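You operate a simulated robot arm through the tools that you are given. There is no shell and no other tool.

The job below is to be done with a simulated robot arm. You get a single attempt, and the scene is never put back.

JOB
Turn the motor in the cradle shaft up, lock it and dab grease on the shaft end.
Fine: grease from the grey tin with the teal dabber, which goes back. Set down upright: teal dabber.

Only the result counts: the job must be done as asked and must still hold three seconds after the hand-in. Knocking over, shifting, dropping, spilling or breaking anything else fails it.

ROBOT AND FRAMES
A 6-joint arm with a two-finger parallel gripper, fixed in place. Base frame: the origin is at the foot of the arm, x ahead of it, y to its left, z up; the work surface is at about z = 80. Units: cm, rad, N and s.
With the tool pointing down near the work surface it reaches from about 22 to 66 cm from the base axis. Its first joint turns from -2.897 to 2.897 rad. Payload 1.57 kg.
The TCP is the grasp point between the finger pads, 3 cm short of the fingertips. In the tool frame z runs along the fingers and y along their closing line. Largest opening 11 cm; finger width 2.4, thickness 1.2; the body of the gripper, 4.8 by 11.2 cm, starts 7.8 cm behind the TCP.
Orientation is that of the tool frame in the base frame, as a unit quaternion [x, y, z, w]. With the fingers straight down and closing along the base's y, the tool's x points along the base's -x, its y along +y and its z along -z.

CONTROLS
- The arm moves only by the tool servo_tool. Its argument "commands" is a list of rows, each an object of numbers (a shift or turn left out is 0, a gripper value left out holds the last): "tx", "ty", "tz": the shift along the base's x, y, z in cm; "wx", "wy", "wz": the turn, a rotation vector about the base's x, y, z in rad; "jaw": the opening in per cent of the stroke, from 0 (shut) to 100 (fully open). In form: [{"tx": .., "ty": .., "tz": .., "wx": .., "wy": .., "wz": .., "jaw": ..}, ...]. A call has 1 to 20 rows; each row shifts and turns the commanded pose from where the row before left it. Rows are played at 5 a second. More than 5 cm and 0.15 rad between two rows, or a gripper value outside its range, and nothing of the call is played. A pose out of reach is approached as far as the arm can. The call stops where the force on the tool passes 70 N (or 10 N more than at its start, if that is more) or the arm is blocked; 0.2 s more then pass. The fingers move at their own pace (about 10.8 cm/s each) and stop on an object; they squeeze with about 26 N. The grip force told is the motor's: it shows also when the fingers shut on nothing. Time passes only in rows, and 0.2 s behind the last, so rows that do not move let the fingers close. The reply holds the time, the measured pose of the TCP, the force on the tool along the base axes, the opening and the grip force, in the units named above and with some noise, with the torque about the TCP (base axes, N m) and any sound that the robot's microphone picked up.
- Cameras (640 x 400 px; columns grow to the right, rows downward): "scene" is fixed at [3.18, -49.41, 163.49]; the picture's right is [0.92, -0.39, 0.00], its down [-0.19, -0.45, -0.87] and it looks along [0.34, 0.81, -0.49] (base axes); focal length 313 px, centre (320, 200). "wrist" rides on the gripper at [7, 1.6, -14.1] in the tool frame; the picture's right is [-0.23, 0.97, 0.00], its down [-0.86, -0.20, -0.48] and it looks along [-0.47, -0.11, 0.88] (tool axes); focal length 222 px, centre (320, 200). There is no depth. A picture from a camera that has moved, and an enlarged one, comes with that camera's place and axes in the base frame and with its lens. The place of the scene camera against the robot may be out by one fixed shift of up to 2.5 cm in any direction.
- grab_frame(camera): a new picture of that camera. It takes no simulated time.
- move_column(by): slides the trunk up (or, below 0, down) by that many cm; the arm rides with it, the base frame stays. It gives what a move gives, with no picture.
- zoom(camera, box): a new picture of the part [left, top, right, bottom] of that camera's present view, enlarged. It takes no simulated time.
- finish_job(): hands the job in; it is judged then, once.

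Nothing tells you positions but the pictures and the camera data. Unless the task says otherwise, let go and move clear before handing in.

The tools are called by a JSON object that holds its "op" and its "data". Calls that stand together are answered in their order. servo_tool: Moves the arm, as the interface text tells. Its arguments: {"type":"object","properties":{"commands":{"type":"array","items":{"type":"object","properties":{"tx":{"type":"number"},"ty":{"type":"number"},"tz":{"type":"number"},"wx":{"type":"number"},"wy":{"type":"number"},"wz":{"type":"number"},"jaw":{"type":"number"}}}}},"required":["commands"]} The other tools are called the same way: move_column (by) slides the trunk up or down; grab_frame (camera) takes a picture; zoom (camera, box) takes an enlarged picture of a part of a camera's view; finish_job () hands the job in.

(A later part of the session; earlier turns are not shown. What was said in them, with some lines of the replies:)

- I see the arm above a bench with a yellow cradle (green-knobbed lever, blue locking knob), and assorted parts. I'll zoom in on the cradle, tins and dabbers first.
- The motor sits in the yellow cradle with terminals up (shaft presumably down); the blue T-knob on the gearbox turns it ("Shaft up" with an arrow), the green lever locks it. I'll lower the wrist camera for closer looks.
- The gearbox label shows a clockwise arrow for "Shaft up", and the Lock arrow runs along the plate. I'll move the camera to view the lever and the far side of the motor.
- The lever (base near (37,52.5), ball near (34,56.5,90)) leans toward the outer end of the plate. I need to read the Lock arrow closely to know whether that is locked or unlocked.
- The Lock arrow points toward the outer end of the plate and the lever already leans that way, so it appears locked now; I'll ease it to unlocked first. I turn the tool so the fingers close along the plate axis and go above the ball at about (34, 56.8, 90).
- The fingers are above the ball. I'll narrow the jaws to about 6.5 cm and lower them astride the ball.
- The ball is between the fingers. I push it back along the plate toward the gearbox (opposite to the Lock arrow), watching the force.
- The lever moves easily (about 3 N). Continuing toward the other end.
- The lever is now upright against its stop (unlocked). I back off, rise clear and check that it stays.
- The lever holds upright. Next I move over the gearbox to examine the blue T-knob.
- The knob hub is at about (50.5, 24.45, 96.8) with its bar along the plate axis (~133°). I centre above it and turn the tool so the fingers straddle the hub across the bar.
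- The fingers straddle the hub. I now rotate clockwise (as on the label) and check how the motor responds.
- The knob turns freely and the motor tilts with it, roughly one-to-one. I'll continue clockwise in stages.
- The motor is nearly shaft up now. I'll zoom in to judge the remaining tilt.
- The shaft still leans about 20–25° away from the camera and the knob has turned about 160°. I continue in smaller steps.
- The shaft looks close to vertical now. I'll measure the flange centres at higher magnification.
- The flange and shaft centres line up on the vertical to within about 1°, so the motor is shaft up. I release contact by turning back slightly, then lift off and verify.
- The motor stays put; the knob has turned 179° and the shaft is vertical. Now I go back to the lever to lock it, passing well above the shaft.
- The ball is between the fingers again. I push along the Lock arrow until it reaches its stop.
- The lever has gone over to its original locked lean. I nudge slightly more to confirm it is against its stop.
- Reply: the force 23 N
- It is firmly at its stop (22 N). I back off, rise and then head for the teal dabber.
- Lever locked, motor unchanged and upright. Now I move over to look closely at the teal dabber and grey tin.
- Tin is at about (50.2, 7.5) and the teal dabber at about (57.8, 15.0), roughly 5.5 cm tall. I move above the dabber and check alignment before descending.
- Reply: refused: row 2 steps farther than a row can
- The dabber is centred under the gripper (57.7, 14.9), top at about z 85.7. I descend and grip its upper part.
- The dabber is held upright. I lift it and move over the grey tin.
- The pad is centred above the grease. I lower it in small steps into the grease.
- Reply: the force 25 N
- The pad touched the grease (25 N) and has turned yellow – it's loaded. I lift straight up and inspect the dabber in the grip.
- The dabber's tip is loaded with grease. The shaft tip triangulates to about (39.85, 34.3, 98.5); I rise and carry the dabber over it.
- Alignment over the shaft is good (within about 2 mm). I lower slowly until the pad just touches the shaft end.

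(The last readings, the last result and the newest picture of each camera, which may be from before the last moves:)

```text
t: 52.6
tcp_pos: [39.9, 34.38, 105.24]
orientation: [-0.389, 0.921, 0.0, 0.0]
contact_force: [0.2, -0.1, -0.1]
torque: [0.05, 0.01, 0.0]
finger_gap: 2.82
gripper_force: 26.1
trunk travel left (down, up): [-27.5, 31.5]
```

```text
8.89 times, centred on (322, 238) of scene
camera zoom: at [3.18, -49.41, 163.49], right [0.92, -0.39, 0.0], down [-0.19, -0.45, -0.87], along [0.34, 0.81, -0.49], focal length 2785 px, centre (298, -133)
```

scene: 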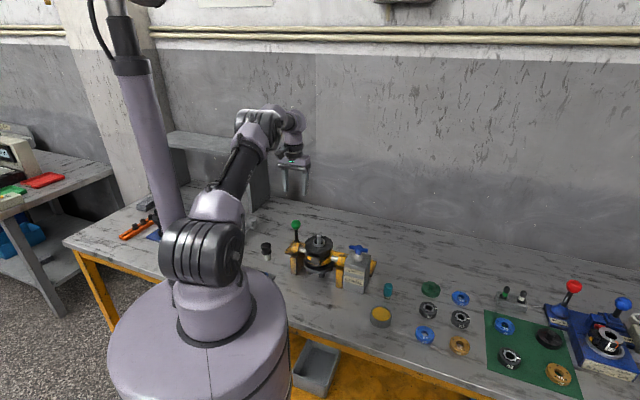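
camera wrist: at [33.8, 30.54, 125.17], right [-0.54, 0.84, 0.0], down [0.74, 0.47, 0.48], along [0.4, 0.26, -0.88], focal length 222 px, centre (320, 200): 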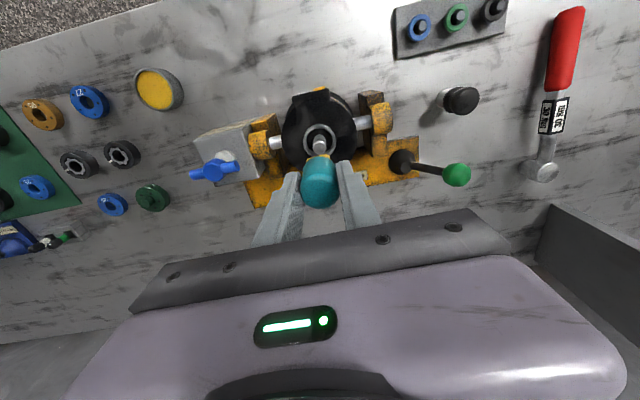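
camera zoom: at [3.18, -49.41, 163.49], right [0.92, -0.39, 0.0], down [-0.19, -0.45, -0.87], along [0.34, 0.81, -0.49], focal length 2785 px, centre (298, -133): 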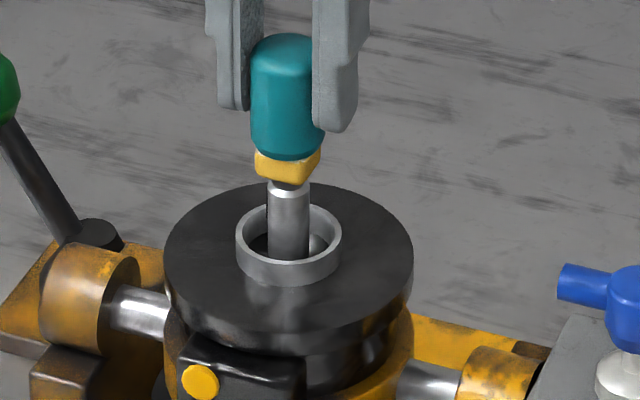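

{"op": "servo_tool", "data": {"commands": [{"tz": -0.2}, {"tz": -0.15}, {}]}}

{"op": "zoom", "data": {"camera": "scene", "box": [300, 215, 345, 260]}}

```text
t: 53.4
tcp_pos: [39.97, 34.39, 104.93]
orientation: [-0.389, 0.921, 0.001, 0.0]
contact_force: [1.2, -0.3, 0.0]
torque: [-0.01, 0.01, -0.01]
finger_gap: 2.84
gripper_force: 25.9
trunk travel left (down, up): [-27.5, 31.5]
```

```text
8.89 times, centred on (322, 238) of scene
camera zoom: at [3.18, -49.41, 163.49], right [0.92, -0.39, 0.0], down [-0.19, -0.45, -0.87], along [0.34, 0.81, -0.49], focal length 2785 px, centre (298, -133)
```

zoom: 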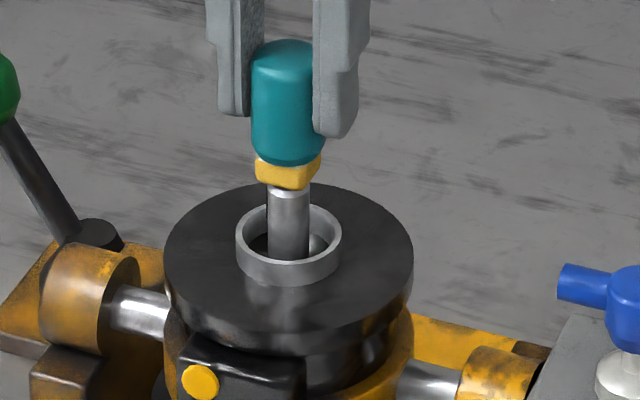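

{"op": "servo_tool", "data": {"commands": [{"tz": -0.15}, {"tz": -0.15}, {}]}}

{"op": "zoom", "data": {"camera": "scene", "box": [300, 215, 345, 260]}}

```text
t: 54.2
tcp_pos: [40.05, 34.42, 104.71]
orientation: [-0.388, 0.922, 0.001, 0.001]
contact_force: [-0.3, 0.0, 8.9]
torque: [-0.04, 0.02, 0.0]
finger_gap: 2.81
gripper_force: 26.2
trunk travel left (down, up): [-27.5, 31.5]
```

```text
8.89 times, centred on (322, 238) of scene
camera zoom: at [3.18, -49.41, 163.49], right [0.92, -0.39, 0.0], down [-0.19, -0.45, -0.87], along [0.34, 0.81, -0.49], focal length 2785 px, centre (298, -133)
```

zoom: 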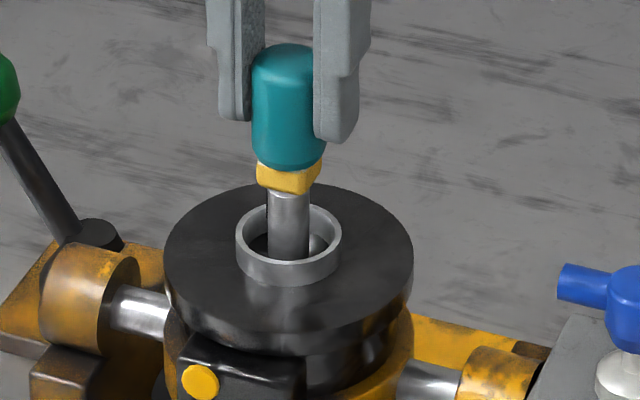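

Contact is made at 9 N. I hold briefly, lift and check for grease on the shaft end.

{"op": "servo_tool", "data": {"commands": [{}, {}, {"tz": 0.4}, {"tz": 0.6}, {"tz": 3}, {"tz": 3}, {}]}}

{"op": "zoom", "data": {"camera": "scene", "box": [300, 215, 345, 260]}}

{"op": "zoom", "data": {"camera": "wrist", "box": [270, 90, 370, 220]}}

```text
t: 55.8
tcp_pos: [39.92, 34.28, 111.63]
orientation: [-0.388, 0.922, 0.0, 0.0]
contact_force: [-0.6, -0.7, -0.8]
torque: [-0.01, 0.02, -0.04]
finger_gap: 2.8
gripper_force: 25.9
trunk travel left (down, up): [-27.5, 31.5]
```

```text
8.89 times, centred on (322, 238) of scene
camera zoom: at [3.18, -49.41, 163.49], right [0.92, -0.39, 0.0], down [-0.19, -0.45, -0.87], along [0.34, 0.81, -0.49], focal length 2785 px, centre (298, -133)
```

zoom: 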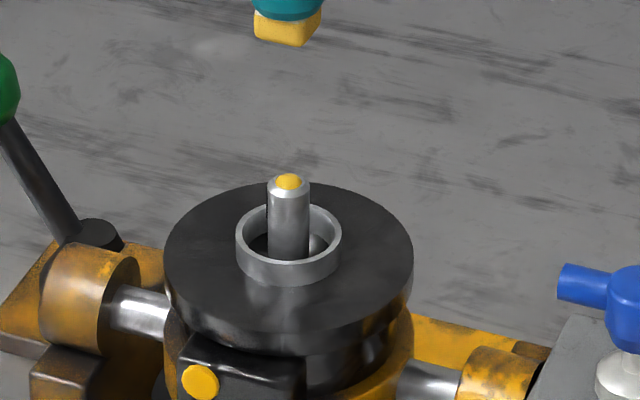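

```text
3.08 times, centred on (320, 155) of wrist
camera zoom: at [33.92, 30.63, 125.7], right [-0.54, 0.84, 0.0], down [0.74, 0.47, 0.48], along [0.4, 0.26, -0.88], focal length 684 px, centre (320, 338)
```

zoom: 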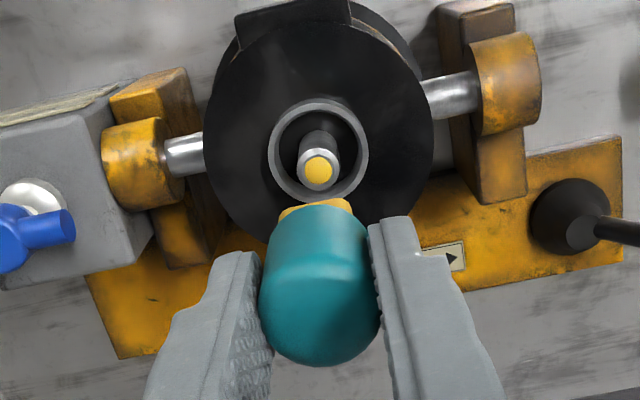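

Grease is visible on the shaft end. Now I take the dabber back to its original spot at (57.7, 14.9).

{"op": "servo_tool", "data": {"commands": [{"tx": 2.967, "ty": -3.237}, {"tx": 2.967, "ty": -3.237}, {"tx": 2.967, "ty": -3.237}, {"tx": 2.967, "ty": -3.237}, {"tx": 2.966, "ty": -3.236}, {"tx": 2.966, "ty": -3.236}, {"tz": -4}, {"tz": -4}, {"tz": -4}, {"tz": -4}, {"tz": -4}, {"tz": -2.5}, {}]}}

{"op": "zoom", "data": {"camera": "scene", "box": [356, 260, 406, 310]}}

{"op": "zoom", "data": {"camera": "wrist", "box": [240, 90, 400, 220]}}

```text
t: 58.6
tcp_pos: [57.84, 15.03, 89.24]
orientation: [-0.388, 0.921, 0.0, 0.0]
contact_force: [0.0, 0.0, -0.4]
torque: [0.0, -0.01, -0.01]
finger_gap: 2.81
gripper_force: 26.2
trunk travel left (down, up): [-27.5, 31.5]
```

```text
8.00 times, centred on (381, 285) of scene
camera zoom: at [3.18, -49.41, 163.49], right [0.92, -0.39, 0.0], down [-0.19, -0.45, -0.87], along [0.34, 0.81, -0.49], focal length 2506 px, centre (-168, -480)
```

zoom: 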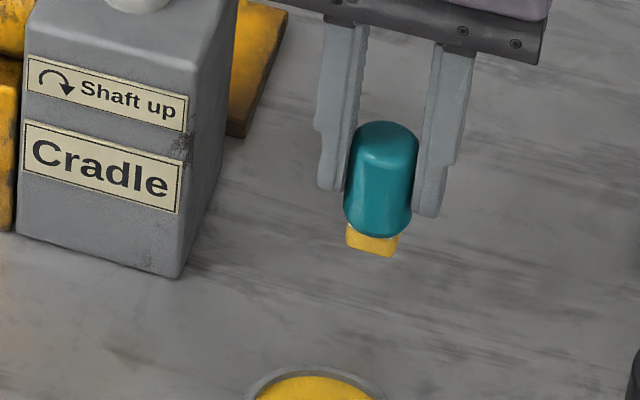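

```text
3.08 times, centred on (320, 155) of wrist
camera zoom: at [51.82, 11.22, 103.2], right [-0.54, 0.84, 0.0], down [0.74, 0.47, 0.48], along [0.4, 0.26, -0.88], focal length 684 px, centre (320, 338)
```

zoom: 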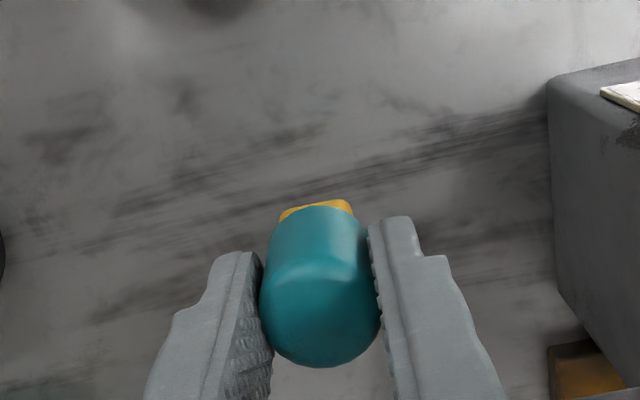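

{"op": "servo_tool", "data": {"commands": [{"tz": -1.5}, {"tz": -0.8}, {}]}}

{"op": "zoom", "data": {"camera": "scene", "box": [356, 260, 406, 310]}}

```text
t: 59.4
tcp_pos: [57.87, 14.89, 86.91]
orientation: [-0.388, 0.922, 0.0, 0.0]
contact_force: [-0.7, 0.2, 0.2]
torque: [0.02, 0.03, 0.01]
finger_gap: 2.83
gripper_force: 25.8
trunk travel left (down, up): [-27.5, 31.5]
```

```text
8.00 times, centred on (381, 285) of scene
camera zoom: at [3.18, -49.41, 163.49], right [0.92, -0.39, 0.0], down [-0.19, -0.45, -0.87], along [0.34, 0.81, -0.49], focal length 2506 px, centre (-168, -480)
```

zoom: 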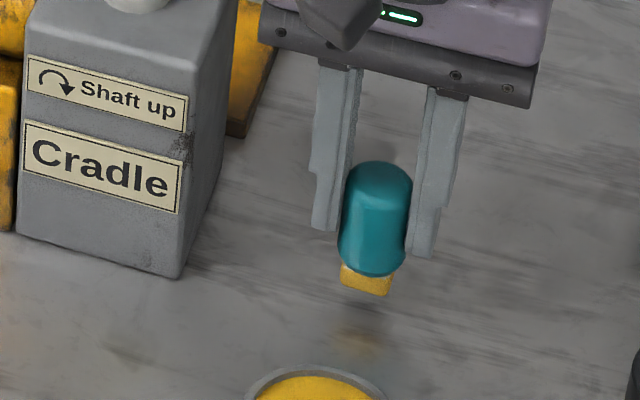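

{"op": "servo_tool", "data": {"commands": [{"tz": -0.4}, {"tz": -0.3}, {"tz": -0.2}, {}]}}

{"op": "zoom", "data": {"camera": "scene", "box": [356, 260, 406, 310]}}

```text
t: 60.4
tcp_pos: [57.92, 14.94, 86.0]
orientation: [-0.388, 0.922, 0.001, -0.001]
contact_force: [-1.1, -0.1, 0.4]
torque: [0.02, 0.01, -0.02]
finger_gap: 2.81
gripper_force: 26.0
trunk travel left (down, up): [-27.5, 31.5]
```

```text
8.00 times, centred on (381, 285) of scene
camera zoom: at [3.18, -49.41, 163.49], right [0.92, -0.39, 0.0], down [-0.19, -0.45, -0.87], along [0.34, 0.81, -0.49], focal length 2506 px, centre (-168, -480)
```

zoom: 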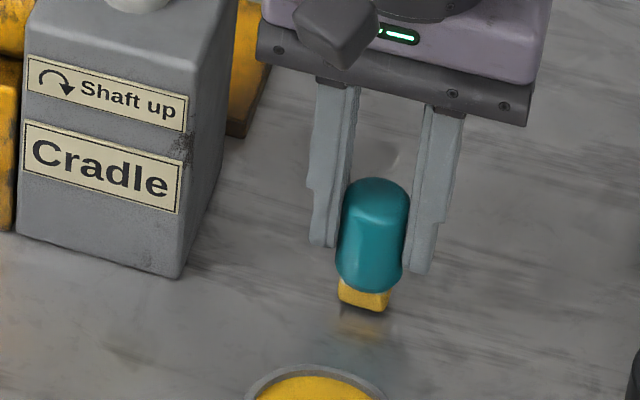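

{"op": "servo_tool", "data": {"commands": [{"tz": -0.15}, {"tz": -0.1}, {}]}}

{"op": "servo_tool", "data": {"commands": [{"tz": -0.1}, {}]}}

{"op": "zoom", "data": {"camera": "scene", "box": [356, 260, 406, 310]}}

```text
t: 61.2
tcp_pos: [57.82, 14.83, 85.74]
orientation: [-0.388, 0.922, -0.001, 0.0]
contact_force: [0.2, -0.2, 0.0]
torque: [0.01, -0.03, 0.0]
finger_gap: 2.78
gripper_force: 25.8
trunk travel left (down, up): [-27.5, 31.5]
```

```text
t: 61.8
tcp_pos: [57.8, 15.02, 85.77]
orientation: [-0.389, 0.921, -0.001, 0.001]
contact_force: [1.8, 0.7, 12.7]
torque: [0.07, -0.04, -0.03]
finger_gap: 2.8
gripper_force: 25.7
trunk travel left (down, up): [-27.5, 31.5]
```

```text
8.00 times, centred on (381, 285) of scene
camera zoom: at [3.18, -49.41, 163.49], right [0.92, -0.39, 0.0], down [-0.19, -0.45, -0.87], along [0.34, 0.81, -0.49], focal length 2506 px, centre (-168, -480)
```

zoom: 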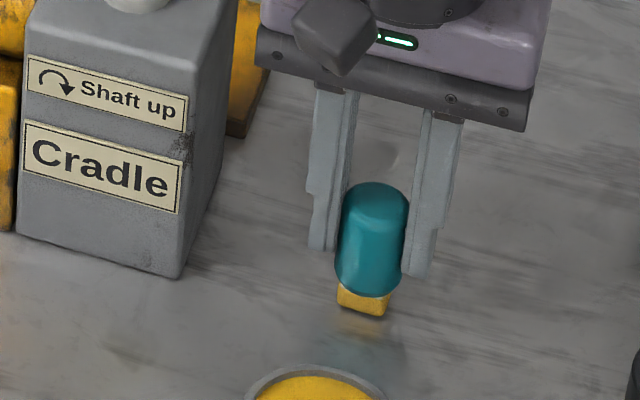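

The dabber touches the bench (13 N). I open the jaws gently, wait, and then rise.

{"op": "servo_tool", "data": {"commands": [{"tz": 0.05, "jaw": 27}, {"jaw": 29}, {"jaw": 33}, {"jaw": 40}, {"jaw": 50}, {"jaw": 60}, {}]}}

{"op": "zoom", "data": {"camera": "scene", "box": [356, 260, 406, 310]}}

{"op": "zoom", "data": {"camera": "wrist", "box": [240, 90, 400, 220]}}

```text
t: 63.4
tcp_pos: [57.79, 14.89, 85.62]
orientation: [-0.389, 0.921, 0.0, 0.0]
contact_force: [0.3, 0.2, 0.4]
torque: [-0.02, 0.01, -0.01]
finger_gap: 6.62
gripper_force: 0.0
trunk travel left (down, up): [-27.5, 31.5]
```

```text
8.00 times, centred on (381, 285) of scene
camera zoom: at [3.18, -49.41, 163.49], right [0.92, -0.39, 0.0], down [-0.19, -0.45, -0.87], along [0.34, 0.81, -0.49], focal length 2506 px, centre (-168, -480)
```

zoom: 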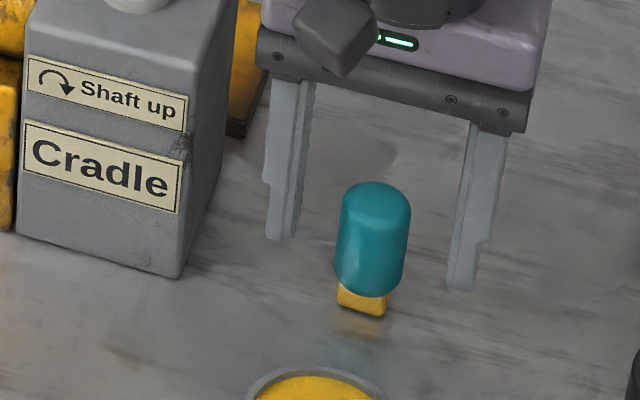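

```text
3.08 times, centred on (320, 155) of wrist
camera zoom: at [51.77, 11.21, 99.64], right [-0.54, 0.84, 0.0], down [0.74, 0.47, 0.48], along [0.4, 0.26, -0.88], focal length 684 px, centre (320, 338)
```

zoom: 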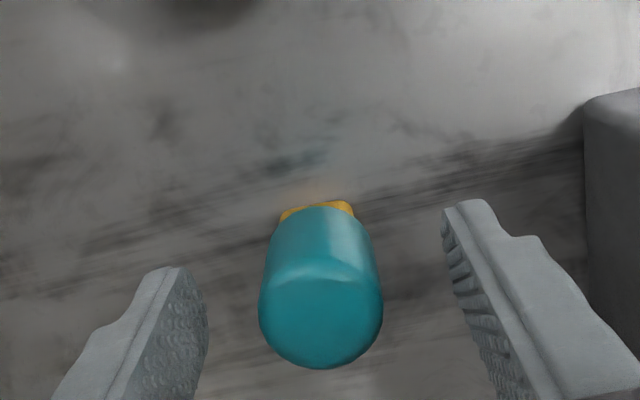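

The dabber stands upright on its original spot. I rise clear and make a last check of everything.

{"op": "servo_tool", "data": {"commands": [{"tz": 2}, {"tz": 3}, {"tz": 4}, {"tz": 4.5}, {"tz": 4.5}, {"tz": 4.5}, {"tz": 4}, {}]}}

{"op": "grab_frame", "data": {"camera": "scene"}}

{"op": "zoom", "data": {"camera": "scene", "box": [240, 200, 420, 320]}}

{"op": "zoom", "data": {"camera": "scene", "box": [300, 232, 336, 256]}}

{"op": "zoom", "data": {"camera": "scene", "box": [360, 275, 410, 335]}}

{"op": "grab_frame", "data": {"camera": "wrist"}}

```text
t: 65.2
tcp_pos: [57.81, 14.84, 112.08]
orientation: [-0.388, 0.922, -0.001, 0.0]
contact_force: [0.8, 0.2, 0.1]
torque: [0.02, -0.01, 0.03]
finger_gap: 6.58
gripper_force: 0.0
trunk travel left (down, up): [-27.5, 31.5]
```

```text
taken
```

scene: 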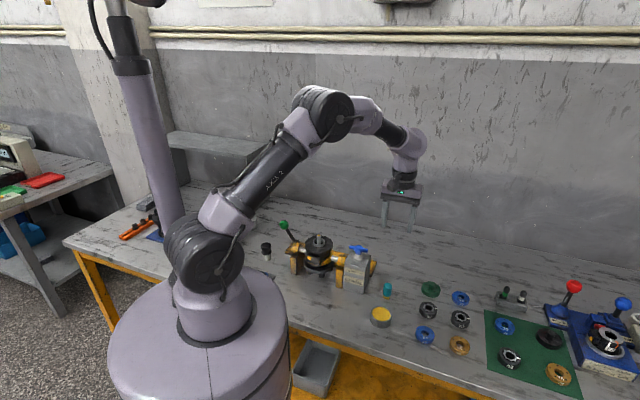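

```text
3.33 times, centred on (330, 260) of scene
camera zoom: at [3.18, -49.41, 163.49], right [0.92, -0.39, 0.0], down [-0.19, -0.45, -0.87], along [0.34, 0.81, -0.49], focal length 1044 px, centre (287, 0)
```

zoom: 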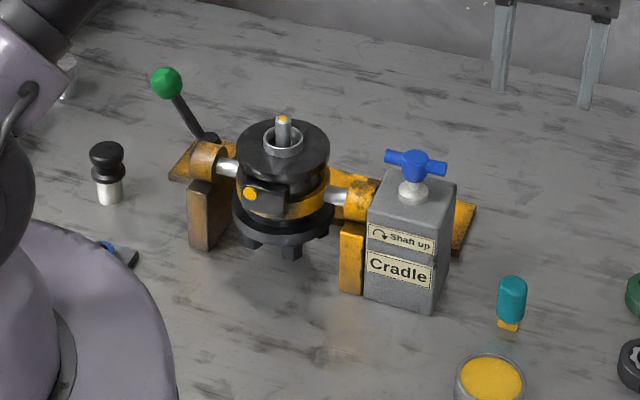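

```text
16.00 times, centred on (318, 244) of scene
camera zoom: at [3.18, -49.41, 163.49], right [0.92, -0.39, 0.0], down [-0.19, -0.45, -0.87], along [0.34, 0.81, -0.49], focal length 5013 px, centre (352, -504)
```

zoom: 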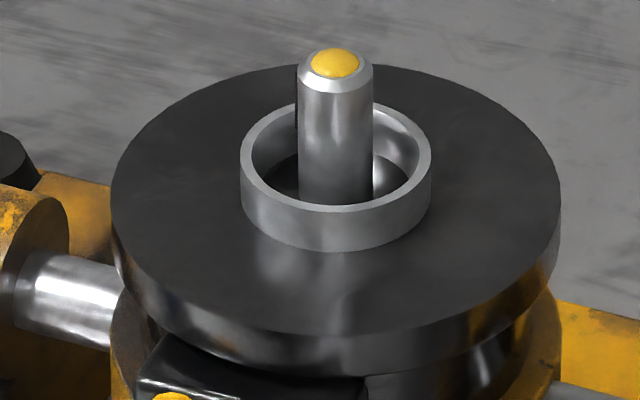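

```text
6.67 times, centred on (385, 305) of scene
camera zoom: at [3.18, -49.41, 163.49], right [0.92, -0.39, 0.0], down [-0.19, -0.45, -0.87], along [0.34, 0.81, -0.49], focal length 2089 px, centre (-113, -500)
```

zoom: 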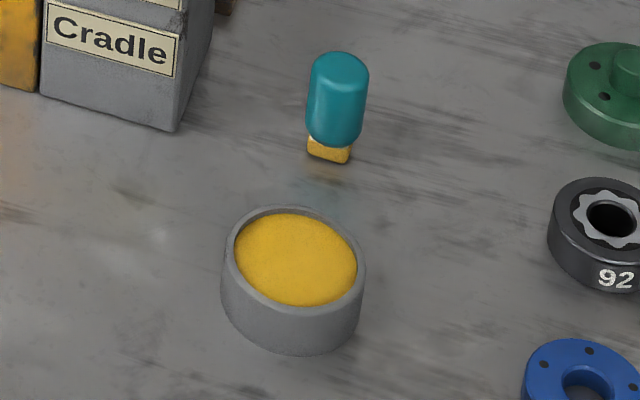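

```text
taken
camera wrist: at [51.77, 11.18, 126.12], right [-0.54, 0.84, 0.0], down [0.74, 0.47, 0.48], along [0.4, 0.26, -0.88], focal length 222 px, centre (320, 200)
```

wrist: 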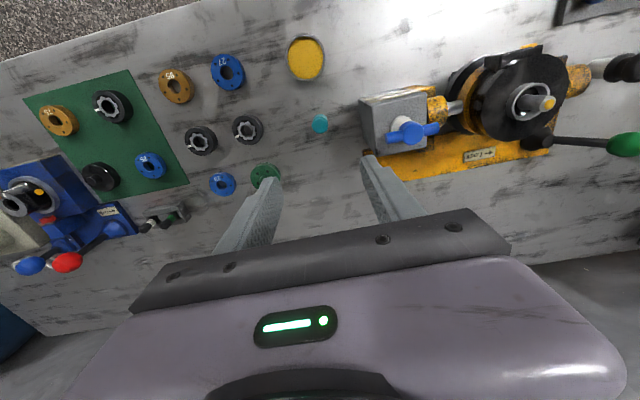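

Everything checks out: the motor is shaft up with grease on its end, the lever is at its Lock stop, and the dabber is upright on its spot. The tin and the other parts are undisturbed and the gripper is clear, so I'm handing in.

{"op": "finish_job", "data": {}}

```text
The job is handed in.
```

The motor in the cradle is now shaft up and locked, with grease on the shaft end, and I've handed the job in. I saw no verdict from the judging.

- **Motor:** I turned the knob clockwise by about 180° in total. The shaft measured within about 1° of vertical and stayed there after I let go.
- **Lock:** The lever already leaned the way the Lock arrow points when I started. I moved it upright before turning the motor. Afterwards I pushed it back along the arrow until it was firm against its stop. I did not try the knob again to confirm the lock holds.
- **Grease:** I dipped the teal dabber in the grey tin and touched it to the shaft end; the grease shows there in the last pictures.
- **Dabber:** It stands upright within about 3 mm of where it was, turned slightly about its own axis. Its tip still has grease on it.

The last pictures show no other part knocked over or shifted, and the gripper is open and clear.
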